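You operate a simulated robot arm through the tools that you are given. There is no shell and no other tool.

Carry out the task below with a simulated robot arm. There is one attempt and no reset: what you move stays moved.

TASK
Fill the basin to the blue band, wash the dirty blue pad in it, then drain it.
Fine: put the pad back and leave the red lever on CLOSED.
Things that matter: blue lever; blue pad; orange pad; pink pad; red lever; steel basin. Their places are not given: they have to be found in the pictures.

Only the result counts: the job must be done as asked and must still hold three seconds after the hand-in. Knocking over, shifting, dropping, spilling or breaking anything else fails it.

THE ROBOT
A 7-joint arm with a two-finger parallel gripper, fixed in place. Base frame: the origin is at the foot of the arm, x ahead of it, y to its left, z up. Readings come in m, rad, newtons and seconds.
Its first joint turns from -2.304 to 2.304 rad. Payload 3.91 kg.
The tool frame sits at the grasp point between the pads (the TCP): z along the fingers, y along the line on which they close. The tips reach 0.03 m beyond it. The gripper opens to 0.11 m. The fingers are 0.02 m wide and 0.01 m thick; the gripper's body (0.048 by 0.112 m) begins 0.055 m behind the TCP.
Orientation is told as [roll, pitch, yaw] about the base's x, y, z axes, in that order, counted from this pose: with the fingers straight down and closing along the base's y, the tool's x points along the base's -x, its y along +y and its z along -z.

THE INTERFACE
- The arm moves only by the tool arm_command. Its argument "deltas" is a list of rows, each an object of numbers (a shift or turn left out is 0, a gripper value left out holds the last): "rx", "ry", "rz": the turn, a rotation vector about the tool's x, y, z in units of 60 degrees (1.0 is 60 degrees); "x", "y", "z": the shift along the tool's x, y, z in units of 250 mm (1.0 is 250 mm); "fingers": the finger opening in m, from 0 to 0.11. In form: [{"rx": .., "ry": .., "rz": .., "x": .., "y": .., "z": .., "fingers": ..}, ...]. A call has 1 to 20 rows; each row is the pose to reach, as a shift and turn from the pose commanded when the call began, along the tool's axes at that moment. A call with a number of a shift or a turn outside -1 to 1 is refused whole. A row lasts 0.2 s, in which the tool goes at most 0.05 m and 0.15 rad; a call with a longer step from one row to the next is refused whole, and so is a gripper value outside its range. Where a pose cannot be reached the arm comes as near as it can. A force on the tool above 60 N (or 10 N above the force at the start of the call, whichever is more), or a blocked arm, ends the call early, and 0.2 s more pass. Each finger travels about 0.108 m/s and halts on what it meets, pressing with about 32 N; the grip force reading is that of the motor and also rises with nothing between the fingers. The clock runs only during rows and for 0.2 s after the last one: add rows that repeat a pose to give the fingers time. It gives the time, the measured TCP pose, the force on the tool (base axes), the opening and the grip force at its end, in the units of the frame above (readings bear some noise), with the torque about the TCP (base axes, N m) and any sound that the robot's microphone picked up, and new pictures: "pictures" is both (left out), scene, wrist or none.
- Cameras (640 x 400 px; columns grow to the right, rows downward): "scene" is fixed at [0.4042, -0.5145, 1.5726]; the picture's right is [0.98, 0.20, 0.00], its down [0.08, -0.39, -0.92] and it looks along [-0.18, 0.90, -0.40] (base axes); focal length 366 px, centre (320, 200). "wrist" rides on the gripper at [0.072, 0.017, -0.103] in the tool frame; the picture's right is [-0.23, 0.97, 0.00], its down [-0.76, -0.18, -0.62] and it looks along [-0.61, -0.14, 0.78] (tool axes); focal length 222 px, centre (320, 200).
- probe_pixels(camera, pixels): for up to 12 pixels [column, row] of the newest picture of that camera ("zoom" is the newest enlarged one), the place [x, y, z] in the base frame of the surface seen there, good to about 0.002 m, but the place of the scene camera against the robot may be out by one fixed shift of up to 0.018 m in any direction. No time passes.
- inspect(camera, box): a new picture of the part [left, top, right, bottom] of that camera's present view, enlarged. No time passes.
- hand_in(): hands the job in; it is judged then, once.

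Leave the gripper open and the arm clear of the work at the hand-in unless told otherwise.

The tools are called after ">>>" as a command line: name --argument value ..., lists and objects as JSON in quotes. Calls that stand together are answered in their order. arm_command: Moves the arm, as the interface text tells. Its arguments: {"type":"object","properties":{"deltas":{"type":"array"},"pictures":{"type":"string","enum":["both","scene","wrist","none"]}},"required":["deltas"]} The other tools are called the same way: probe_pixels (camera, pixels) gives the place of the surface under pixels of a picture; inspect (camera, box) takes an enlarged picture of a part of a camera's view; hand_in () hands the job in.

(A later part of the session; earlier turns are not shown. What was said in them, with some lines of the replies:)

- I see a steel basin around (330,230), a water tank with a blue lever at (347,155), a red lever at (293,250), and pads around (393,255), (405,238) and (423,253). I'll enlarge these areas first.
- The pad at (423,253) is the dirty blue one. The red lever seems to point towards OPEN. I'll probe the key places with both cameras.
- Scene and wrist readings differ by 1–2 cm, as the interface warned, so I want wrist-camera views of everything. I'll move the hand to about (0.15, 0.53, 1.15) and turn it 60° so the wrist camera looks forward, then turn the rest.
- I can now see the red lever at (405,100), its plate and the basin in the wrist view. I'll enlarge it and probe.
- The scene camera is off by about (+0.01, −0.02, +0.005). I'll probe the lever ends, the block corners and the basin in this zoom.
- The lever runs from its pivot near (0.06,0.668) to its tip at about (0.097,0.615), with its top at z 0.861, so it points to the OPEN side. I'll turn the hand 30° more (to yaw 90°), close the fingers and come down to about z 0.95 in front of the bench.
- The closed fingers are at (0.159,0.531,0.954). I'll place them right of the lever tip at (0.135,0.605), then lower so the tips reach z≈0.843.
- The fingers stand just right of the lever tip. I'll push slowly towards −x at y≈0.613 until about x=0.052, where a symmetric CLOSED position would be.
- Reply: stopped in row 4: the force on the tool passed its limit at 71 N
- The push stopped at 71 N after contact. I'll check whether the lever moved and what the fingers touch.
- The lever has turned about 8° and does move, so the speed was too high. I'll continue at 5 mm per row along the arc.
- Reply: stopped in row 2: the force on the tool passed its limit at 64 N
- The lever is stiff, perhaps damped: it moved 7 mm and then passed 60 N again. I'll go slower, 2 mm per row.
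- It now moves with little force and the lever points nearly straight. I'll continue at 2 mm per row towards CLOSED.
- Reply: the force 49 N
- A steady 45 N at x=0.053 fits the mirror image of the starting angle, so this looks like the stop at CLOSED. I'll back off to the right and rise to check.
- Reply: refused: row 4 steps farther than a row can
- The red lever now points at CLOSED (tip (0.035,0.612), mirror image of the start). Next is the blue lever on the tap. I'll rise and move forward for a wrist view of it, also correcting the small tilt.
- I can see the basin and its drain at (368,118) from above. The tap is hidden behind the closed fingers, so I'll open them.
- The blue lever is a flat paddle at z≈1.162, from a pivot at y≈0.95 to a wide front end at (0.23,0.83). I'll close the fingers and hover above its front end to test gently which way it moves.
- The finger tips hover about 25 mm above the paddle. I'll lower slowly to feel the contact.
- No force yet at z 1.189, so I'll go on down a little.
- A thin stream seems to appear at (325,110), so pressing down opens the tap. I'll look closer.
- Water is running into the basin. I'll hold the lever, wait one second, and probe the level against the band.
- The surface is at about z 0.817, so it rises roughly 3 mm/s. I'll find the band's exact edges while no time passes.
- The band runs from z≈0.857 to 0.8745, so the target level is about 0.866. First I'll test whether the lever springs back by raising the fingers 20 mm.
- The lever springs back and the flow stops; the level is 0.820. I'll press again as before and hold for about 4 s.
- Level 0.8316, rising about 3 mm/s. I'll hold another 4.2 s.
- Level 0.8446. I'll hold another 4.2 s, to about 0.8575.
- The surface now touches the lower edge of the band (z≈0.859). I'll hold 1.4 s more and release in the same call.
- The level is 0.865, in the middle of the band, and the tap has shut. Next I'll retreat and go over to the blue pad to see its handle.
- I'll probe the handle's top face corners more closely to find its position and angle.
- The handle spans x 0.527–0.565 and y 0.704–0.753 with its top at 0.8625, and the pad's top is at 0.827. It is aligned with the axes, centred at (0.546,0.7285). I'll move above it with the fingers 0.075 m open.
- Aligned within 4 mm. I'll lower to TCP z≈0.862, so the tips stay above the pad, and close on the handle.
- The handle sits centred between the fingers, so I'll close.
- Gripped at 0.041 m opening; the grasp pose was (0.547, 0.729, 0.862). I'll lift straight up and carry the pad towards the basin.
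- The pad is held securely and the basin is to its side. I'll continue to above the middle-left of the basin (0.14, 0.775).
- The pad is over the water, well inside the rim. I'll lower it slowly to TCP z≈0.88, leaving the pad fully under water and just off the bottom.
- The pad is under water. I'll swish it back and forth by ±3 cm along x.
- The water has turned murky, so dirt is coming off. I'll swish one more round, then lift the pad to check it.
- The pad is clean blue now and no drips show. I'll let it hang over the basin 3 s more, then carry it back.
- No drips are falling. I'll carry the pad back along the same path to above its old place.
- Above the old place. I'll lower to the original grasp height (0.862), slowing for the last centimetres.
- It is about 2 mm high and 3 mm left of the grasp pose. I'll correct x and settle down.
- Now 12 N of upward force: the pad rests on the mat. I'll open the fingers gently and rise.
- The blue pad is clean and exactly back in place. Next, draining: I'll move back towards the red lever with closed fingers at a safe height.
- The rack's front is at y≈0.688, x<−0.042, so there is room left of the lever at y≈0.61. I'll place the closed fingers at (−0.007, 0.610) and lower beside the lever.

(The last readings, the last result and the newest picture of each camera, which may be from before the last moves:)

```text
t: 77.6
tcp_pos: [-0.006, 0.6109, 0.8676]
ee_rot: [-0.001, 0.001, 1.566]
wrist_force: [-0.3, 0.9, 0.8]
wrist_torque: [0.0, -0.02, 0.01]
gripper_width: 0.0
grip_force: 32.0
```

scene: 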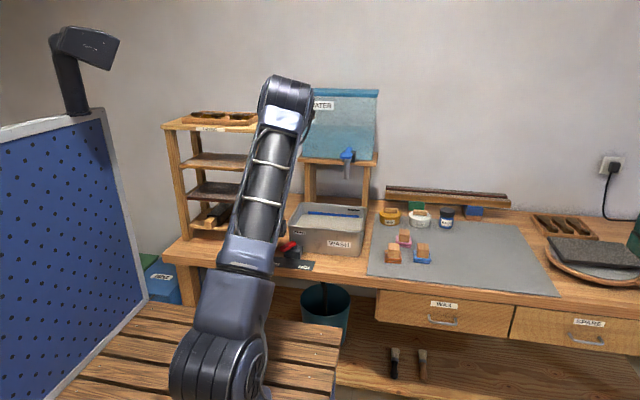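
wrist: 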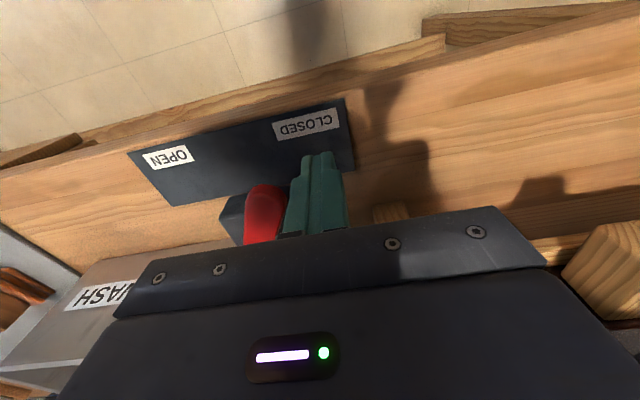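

The fingers are left of the lever. I'll push it towards +x (OPEN), slowly at 2 mm per row.

>>> arm_command --deltas '[{"y": -0.03}, {"y": -0.06}, {"y": -0.068}, {"y": -0.076}, {"y": -0.084}, {"y": -0.092}, {"y": -0.1}, {"y": -0.108}, {"y": -0.116}, {"y": -0.124}, {"y": -0.132}, {"y": -0.14}, {"y": -0.148}, {"y": -0.156}, {"y": -0.164}, {"y": -0.172}, {"y": -0.18}, {"y": -0.188}, {"y": -0.196}, {"y": -0.204}]'

```text
t: 79.7
tcp_pos: [0.021, 0.6082, 0.868]
ee_rot: [0.003, 0.007, 1.569]
wrist_force: [-5.6, -7.5, 2.8]
wrist_torque: [-0.08, 0.01, -0.05]
gripper_width: 0.0
grip_force: 32.0
stopped in row 10: the force on the tool passed its limit at 63 N (the readings are from after the stop); the commanded pose is now the measured one
```

scene: 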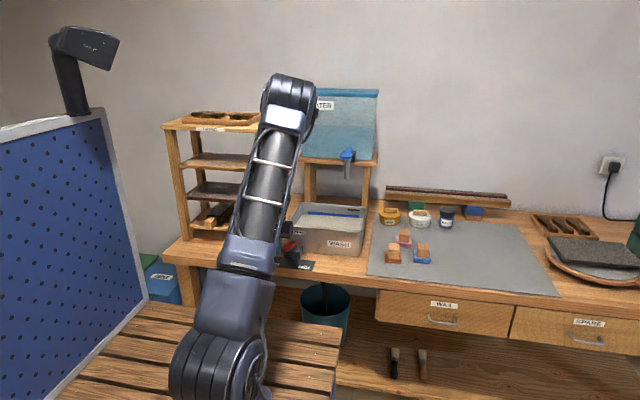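
wrist: 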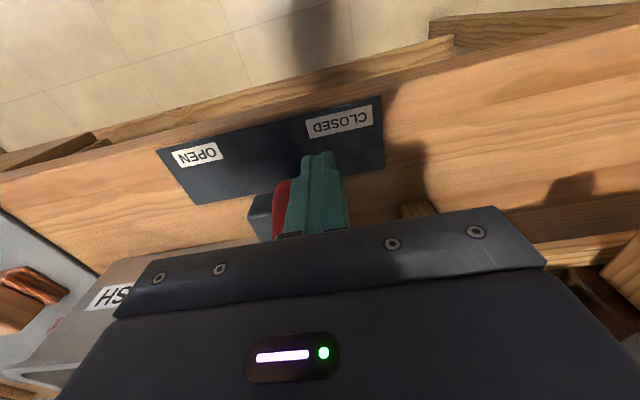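

It met a stiff detent at x=0.021, as before. I'll push on slowly from here.

>>> arm_command --deltas '[{"y": -0.008}, {"y": -0.016}, {"y": -0.024}, {"y": -0.032}, {"y": -0.04}, {"y": -0.048}, {"y": -0.056}, {"y": -0.064}]' --pictures "wrist"

```text
t: 80.8
tcp_pos: [0.0258, 0.6047, 0.8674]
ee_rot: [0.002, 0.012, 1.571]
wrist_force: [-4.1, -7.4, 1.4]
wrist_torque: [-0.04, 0.03, -0.04]
gripper_width: 0.0001
grip_force: 31.7
stopped in row 5: the force on the tool passed its limit at 63 N (the readings are from after the stop); the commanded pose is now the measured one
```

wrist: 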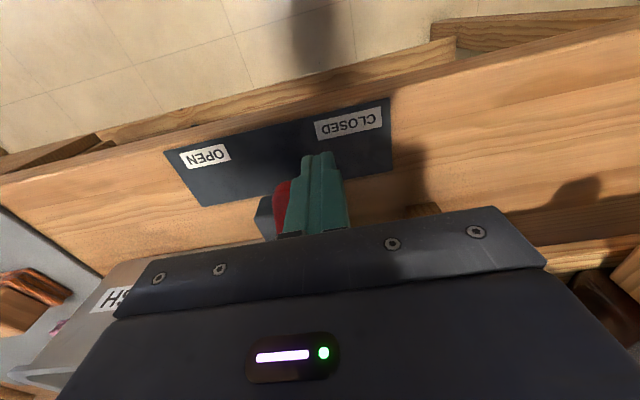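

The finger is riding on the lever's rounded tip and sliding towards −y. I'll back off, move to y≈0.633 for a better hold on the lever's side, and follow the arc.

>>> arm_command --deltas '[{"y": 0.06}, {"y": 0.06, "x": -0.06}, {"y": 0.06, "x": -0.115}, {"y": 0.04, "x": -0.115}, {"y": 0.025, "x": -0.115}, {"y": 0.016, "x": -0.106}, {"y": 0.009, "x": -0.097}, {"y": 0.003, "x": -0.09}, {"y": -0.004, "x": -0.084}, {"y": -0.011, "x": -0.078}, {"y": -0.019, "x": -0.072}, {"y": -0.027, "x": -0.066}, {"y": -0.035, "x": -0.061}, {"y": -0.043, "x": -0.056}, {"y": -0.05, "x": -0.052}, {"y": -0.058, "x": -0.048}, {"y": -0.066, "x": -0.044}, {"y": -0.073, "x": -0.041}]' --pictures "wrist"

```text
t: 84.6
tcp_pos: [0.0436, 0.6158, 0.8663]
ee_rot: [0.002, 0.011, 1.572]
wrist_force: [-0.8, 0.3, 0.9]
wrist_torque: [-0.01, -0.01, 0.0]
gripper_width: 0.0
grip_force: 32.1
```

wrist: 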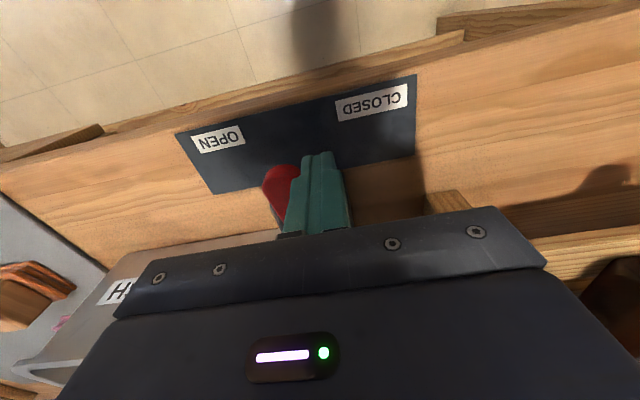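

That moved it past centre with no resistance. I'll continue the arc towards OPEN.

>>> arm_command --deltas '[{"y": -0.01, "x": 0.003}, {"y": -0.02, "x": 0.006}, {"y": -0.03, "x": 0.008}, {"y": -0.04, "x": 0.01}, {"y": -0.05, "x": 0.013}, {"y": -0.06, "x": 0.016}, {"y": -0.07, "x": 0.016}, {"y": -0.08, "x": 0.016}, {"y": -0.09, "x": 0.016}, {"y": -0.1, "x": 0.016}, {"y": -0.11, "x": 0.016}, {"y": -0.118, "x": 0.016}, {"y": -0.124, "x": 0.016}]' --pictures "both"

```text
t: 87.4
tcp_pos: [0.0687, 0.612, 0.8674]
ee_rot: [0.007, 0.009, 1.578]
wrist_force: [-16.0, -2.4, 0.7]
wrist_torque: [0.01, 0.14, 0.12]
gripper_width: 0.0
grip_force: 31.8
stopped in row 13: the force on the tool passed its limit at 62 N (the readings are from after the stop); the commanded pose is now the measured one
```

scene: 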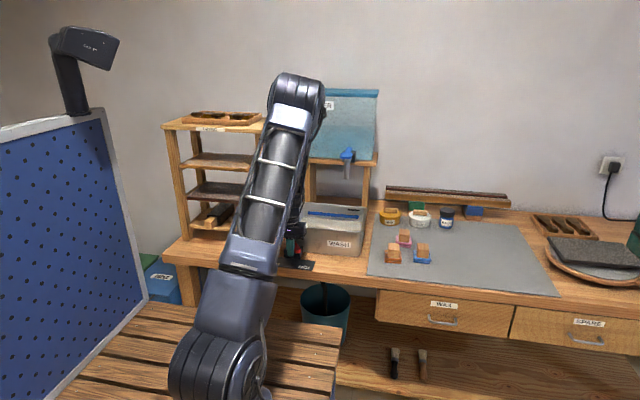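
wrist: 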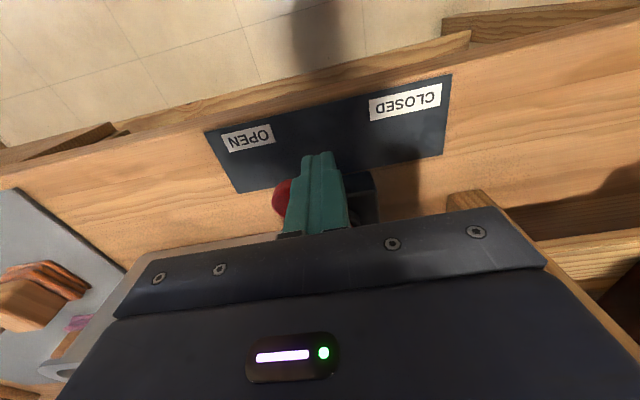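

The stop on the OPEN side was reached. I'll back off and rise to check the lever and the draining.

>>> arm_command --deltas '[{"y": 0.05}, {"y": 0.12}, {"y": 0.12, "z": -0.12}, {"y": 0.12, "z": -0.3}, {"y": 0.05, "x": 0.05, "z": -0.46}, {"y": -0.05, "x": 0.1, "z": -0.6}, {"y": -0.15, "x": 0.15, "z": -0.74}, {"y": -0.185, "x": 0.18, "z": -0.9}]'

>>> inspect --camera "wrist" --box '[220, 60, 460, 210]'

>>> inspect --camera "scene" --box '[270, 190, 398, 270]'

```text
t: 89.2
tcp_pos: [0.1164, 0.5711, 1.0935]
ee_rot: [0.008, 0.01, 1.575]
wrist_force: [0.3, 0.7, 0.1]
wrist_torque: [0.0, -0.03, 0.0]
gripper_width: 0.0
grip_force: 31.6
```

scene: 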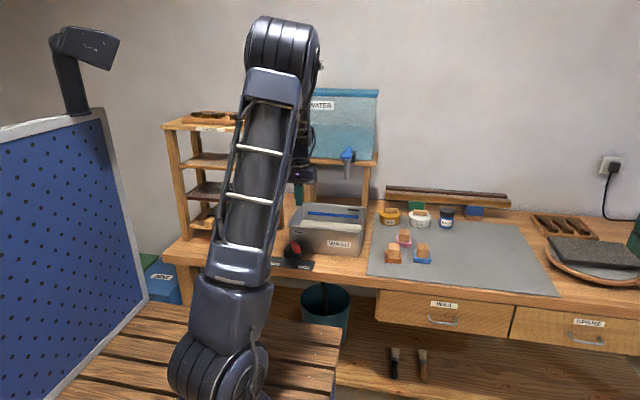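
wrist: 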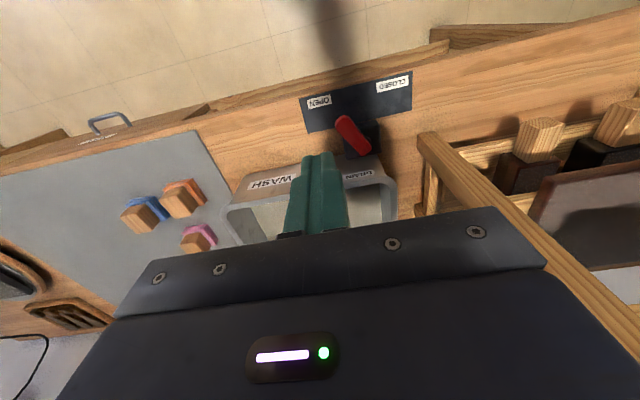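

```text
2.67 times, centred on (340, 135) of wrist
```

zoom: 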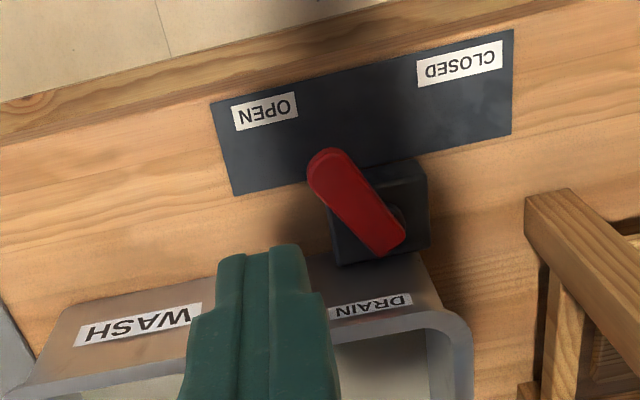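

```text
5.00 times, centred on (334, 230) of scene
```

zoom: 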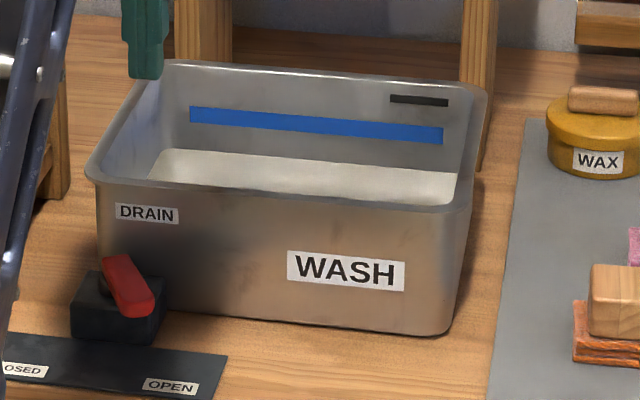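

The lever points to OPEN and the level is falling. I'll wait here 4 s (straightening the small tilt) and probe the level.

>>> arm_command --deltas '[{"rx": -0.0076, "ry": -0.0095}, {"rx": -0.0076, "ry": -0.0095}, {"rx": -0.0076, "ry": -0.0095}, {"rx": -0.0076, "ry": -0.0095}, {"rx": -0.0076, "ry": -0.0095}, {"rx": -0.0076, "ry": -0.0095}, {"rx": -0.0076, "ry": -0.0095}, {"rx": -0.0076, "ry": -0.0095}, {"rx": -0.0076, "ry": -0.0095}, {"rx": -0.0076, "ry": -0.0095}, {"rx": -0.0076, "ry": -0.0095}, {"rx": -0.0076, "ry": -0.0095}, {"rx": -0.0076, "ry": -0.0095}, {"rx": -0.0076, "ry": -0.0095}, {"rx": -0.0076, "ry": -0.0095}, {"rx": -0.0076, "ry": -0.0095}, {"rx": -0.0076, "ry": -0.0095}, {"rx": -0.0076, "ry": -0.0095}, {"rx": -0.0076, "ry": -0.0095}, {"rx": -0.0076, "ry": -0.0095}]'

>>> inspect --camera "scene" --box '[270, 190, 398, 270]'

>>> probe_pixels --camera "scene" --pixels '[[320, 224], [340, 226], [355, 228], [305, 223]]'

```text
t: 93.4
tcp_pos: [0.1179, 0.571, 1.094]
ee_rot: [0.014, -0.001, 1.577]
wrist_force: [0.2, 0.5, 0.5]
wrist_torque: [0.0, -0.02, 0.0]
gripper_width: 0.0
grip_force: 31.4
```

scene: 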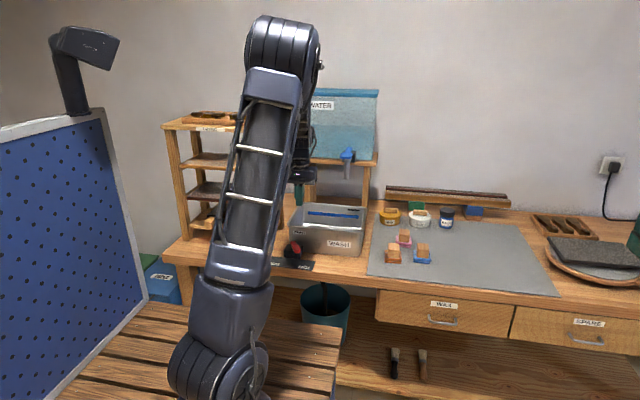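
wrist: 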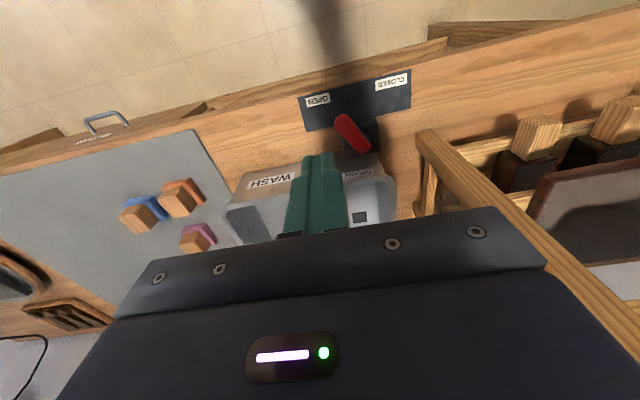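

```text
5.00 times, centred on (334, 230) of scene
```

zoom: 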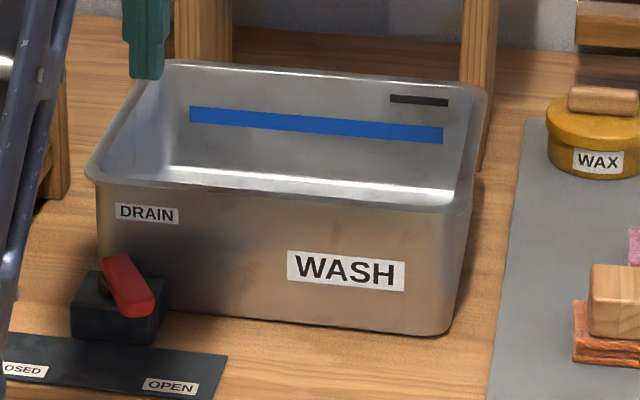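

```text
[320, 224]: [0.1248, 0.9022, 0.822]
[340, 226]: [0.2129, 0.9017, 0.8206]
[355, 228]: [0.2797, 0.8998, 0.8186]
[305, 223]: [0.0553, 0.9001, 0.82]
```

The basin looks empty: the bare steel and dark drain are visible. I'll lower the closed fingers to the right of the lever at (0.135, 0.633), which also gives it more drain time.

>>> arm_command --deltas '[{"rx": 0.0134, "y": -0.03, "x": -0.06}, {"rx": 0.0134, "y": -0.06, "x": -0.15}, {"rx": 0.0134, "y": -0.07, "x": -0.248}, {"rx": 0.0134, "y": -0.07, "x": -0.248, "z": 0.15}, {"rx": 0.0134, "y": -0.07, "x": -0.248, "z": 0.3}, {"rx": 0.0134, "y": -0.07, "x": -0.248, "z": 0.45}, {"rx": 0.0134, "y": -0.07, "x": -0.248, "z": 0.6}, {"rx": 0.0134, "y": -0.07, "x": -0.248, "z": 0.74}, {"rx": 0.0134, "y": -0.07, "x": -0.248, "z": 0.84}, {"rx": 0.0134, "y": -0.07, "x": -0.248, "z": 0.892}]'

>>> inspect --camera "scene" --box '[270, 190, 398, 270]'

```text
t: 95.6
tcp_pos: [0.1326, 0.6303, 0.8701]
ee_rot: [0.001, -0.001, 1.576]
wrist_force: [0.3, -0.3, 0.0]
wrist_torque: [0.01, 0.02, -0.02]
gripper_width: 0.0
grip_force: 32.4
```

scene: 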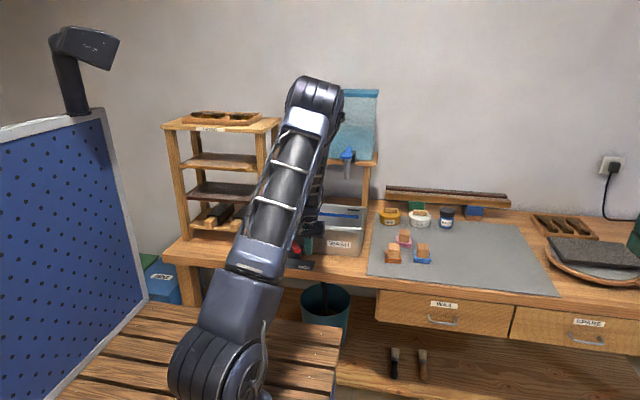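
wrist: 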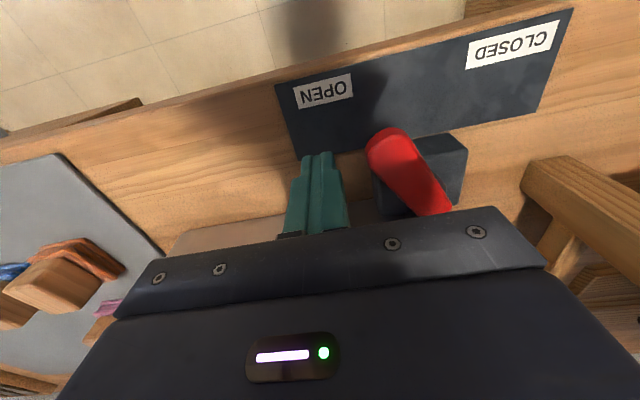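

```text
5.00 times, centred on (334, 230) of scene
```

zoom: 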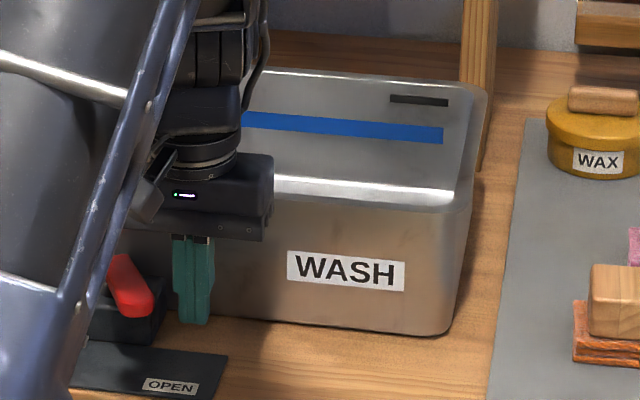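

I'll hold two seconds for the last water, then push the lever along its arc towards CLOSED.

>>> arm_command --deltas '[{"y": 0}, {"y": 0}, {"y": 0}, {"y": 0}, {"y": 0.03, "x": -0.012}, {"y": 0.055, "x": -0.012}, {"y": 0.07, "x": -0.012}, {"y": 0.08, "x": -0.01}, {"y": 0.088, "x": -0.004}, {"y": 0.095, "x": 0.004}, {"y": 0.102, "x": 0.012}, {"y": 0.109, "x": 0.019}, {"y": 0.117, "x": 0.025}, {"y": 0.124, "x": 0.031}, {"y": 0.132, "x": 0.037}, {"y": 0.14, "x": 0.042}, {"y": 0.148, "x": 0.047}, {"y": 0.158, "x": 0.052}, {"y": 0.168, "x": 0.057}, {"y": 0.178, "x": 0.061}]' --pictures "wrist"

```text
t: 99.8
tcp_pos: [0.0874, 0.6163, 0.8702]
ee_rot: [-0.001, -0.003, 1.574]
wrist_force: [0.3, -0.3, -0.7]
wrist_torque: [-0.02, -0.03, 0.01]
gripper_width: 0.0
grip_force: 32.0
```

wrist: 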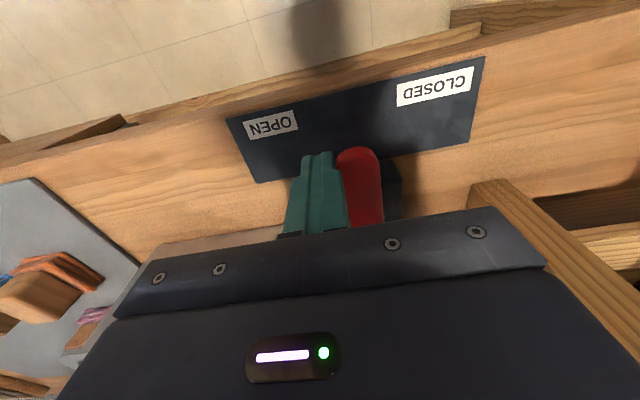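

Past the detent, with the lever near centre. I'll continue to the CLOSED stop.

>>> arm_command --deltas '[{"y": 0.01, "x": 0.003}, {"y": 0.02, "x": 0.006}, {"y": 0.03, "x": 0.008}, {"y": 0.04, "x": 0.011}, {"y": 0.05, "x": 0.013}, {"y": 0.06, "x": 0.015}, {"y": 0.07, "x": 0.016}, {"y": 0.08, "x": 0.017}, {"y": 0.09, "x": 0.018}, {"y": 0.1, "x": 0.018}, {"y": 0.108, "x": 0.018}, {"y": 0.116, "x": 0.018}, {"y": 0.122, "x": 0.018}, {"y": 0.128, "x": 0.018}, {"y": 0.134, "x": 0.018}]' --pictures "wrist"

```text
t: 103.0
tcp_pos: [0.0572, 0.6134, 0.8691]
ee_rot: [-0.003, -0.002, 1.571]
wrist_force: [25.1, -1.5, 2.7]
wrist_torque: [0.01, -0.36, -0.21]
gripper_width: 0.0
grip_force: 32.4
```

wrist: 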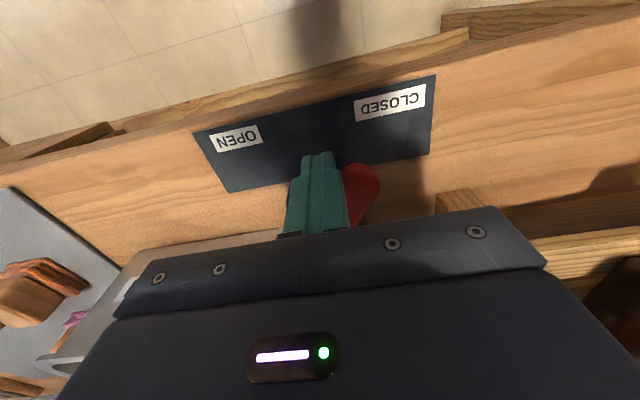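

25 N against the stop. I'll press a little more to seat it, then back off and rise.

>>> arm_command --deltas '[{"y": 0.004}, {"y": 0.008}]' --pictures "none"

>>> arm_command --deltas '[{"y": -0.06}, {"y": -0.16}, {"y": -0.2, "x": 0.08, "z": -0.12}, {"y": -0.28, "x": 0.16, "z": -0.24}, {"y": -0.38, "x": 0.2, "z": -0.36}, {"y": -0.38, "x": 0.2, "z": -0.52}, {"y": -0.38, "x": 0.2, "z": -0.68}, {"y": -0.38, "x": 0.1, "z": -0.8}, {"y": -0.38, "x": 0.0, "z": -0.92}]'

>>> inspect --camera "wrist" --box '[300, 50, 540, 200]'

>>> inspect --camera "scene" --box '[270, 190, 398, 270]'

```text
t: 103.6
tcp_pos: [0.0567, 0.613, 0.8699]
ee_rot: [0.0, -0.001, 1.573]
wrist_force: [46.3, -2.1, 2.9]
wrist_torque: [-0.05, -0.66, -0.44]
gripper_width: 0.0
grip_force: 31.5
```

```text
t: 105.6
tcp_pos: [0.1462, 0.6104, 1.1001]
ee_rot: [0.001, -0.001, 1.575]
wrist_force: [0.5, 0.3, -0.1]
wrist_torque: [-0.01, 0.01, 0.01]
gripper_width: 0.0
grip_force: 31.8
```

scene: 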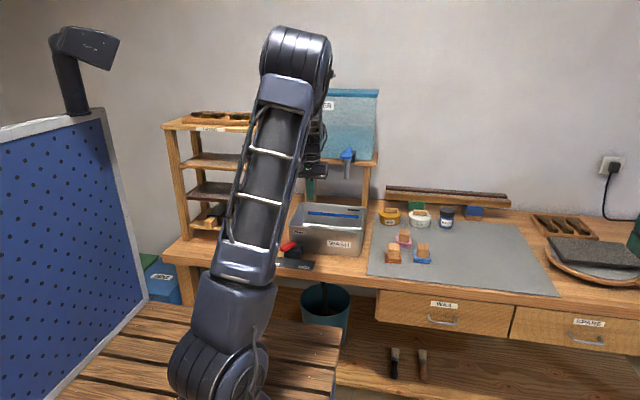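
wrist: 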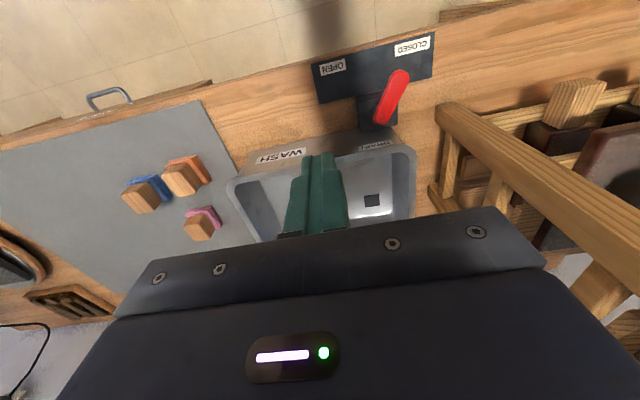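

```text
2.67 times, centred on (420, 125) of wrist
```

zoom: 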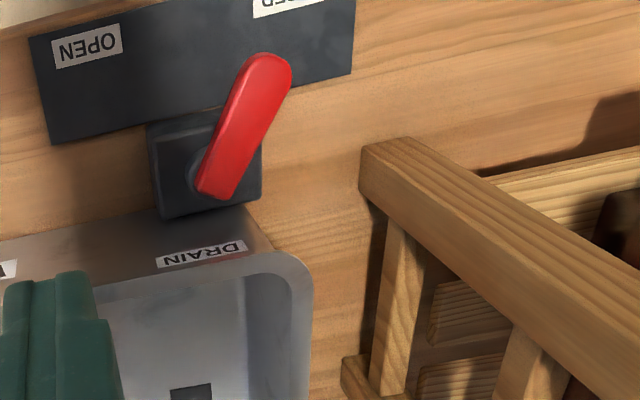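

```text
5.00 times, centred on (334, 230) of scene
```

zoom: 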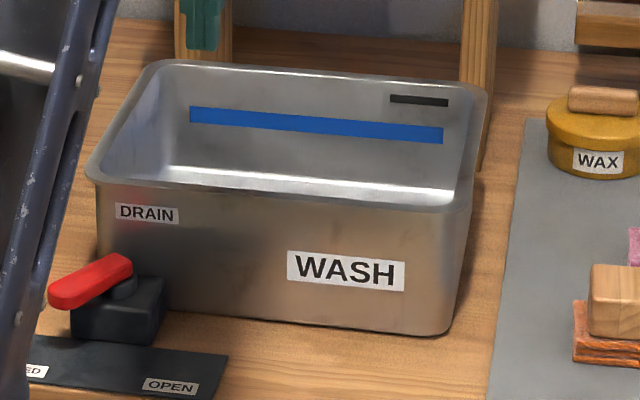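

The lever is back at CLOSED and the basin looks empty. I'll rise well clear, open the gripper, and take a last look at everything.

>>> arm_command --deltas '[{"z": -0.18, "fingers": 0.11}, {"z": -0.36, "fingers": 0.11}, {"z": -0.54, "fingers": 0.11}, {"z": -0.72, "fingers": 0.11}, {"z": -0.9, "fingers": 0.11}, {"z": -0.9, "fingers": 0.11}, {"z": -0.9, "fingers": 0.11}]'

>>> inspect --camera "wrist" --box '[180, 0, 500, 200]'

>>> inspect --camera "scene" --box '[270, 130, 478, 260]'

```text
t: 107.2
tcp_pos: [0.148, 0.6131, 1.323]
ee_rot: [-0.001, -0.002, 1.576]
wrist_force: [0.4, -0.3, 0.4]
wrist_torque: [0.01, -0.03, -0.03]
gripper_width: 0.1101
grip_force: 0.1
```

scene: 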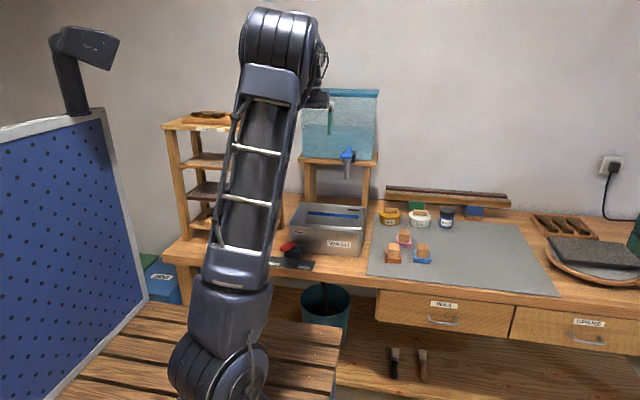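
wrist: 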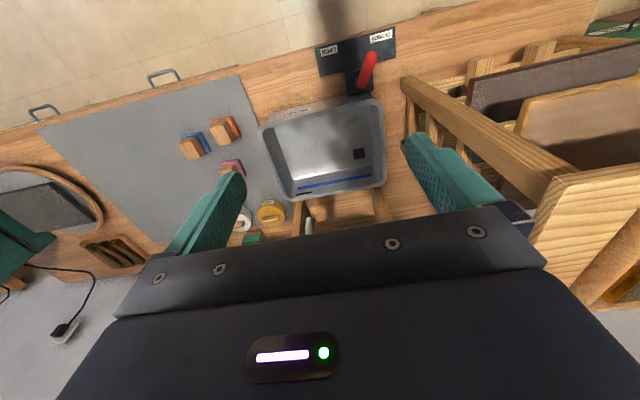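

```text
2.00 times, centred on (340, 100) of wrist
```

zoom: 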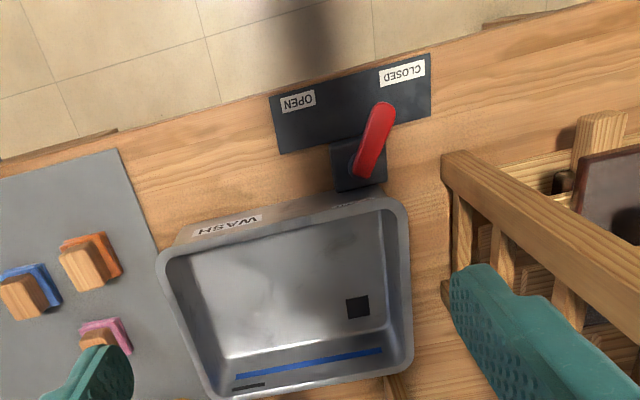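

```text
3.08 times, centred on (374, 195) of scene
```

zoom: 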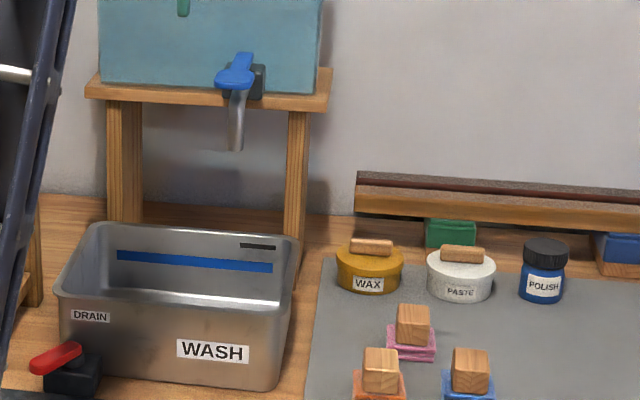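

The basin is empty and the drain shows, the red lever points to CLOSED, and the tap is shut. The blue pad is clean and back in its place, and the other pads and jars have not moved. The gripper is open and the arm is clear, so I'm handing in.

>>> hand_in

```text
The job is handed in.
```

I've handed the job in. The tool confirmed that but gave no verdict, so this is how things stood in my last pictures before it:

- **Filling:** I closed the drain first, because the red lever started on OPEN. I then filled the basin to z 0.865, near the middle of the blue band (about 0.857 to 0.8745). The blue lever springs shut when released.
- **Washing:** I swished the blue pad underwater until the water turned murky and the pad came out clean blue. I let it hang over the basin and saw no drips.
- **Pad:** it is back where it was picked up, within about 2 mm.
- **Draining:** the basin shows bare steel and the drain hole, with no water visible.
- **Red lever:** it is pushed against its stop on CLOSED. It has a stiff detent, so moving it passed the 60 N limit five times (highest 71 N) and those pushes stopped early. I saw no damage.

The orange and pink pads, the jars and the basin look unmoved. The gripper is open and the arm is clear of the work.
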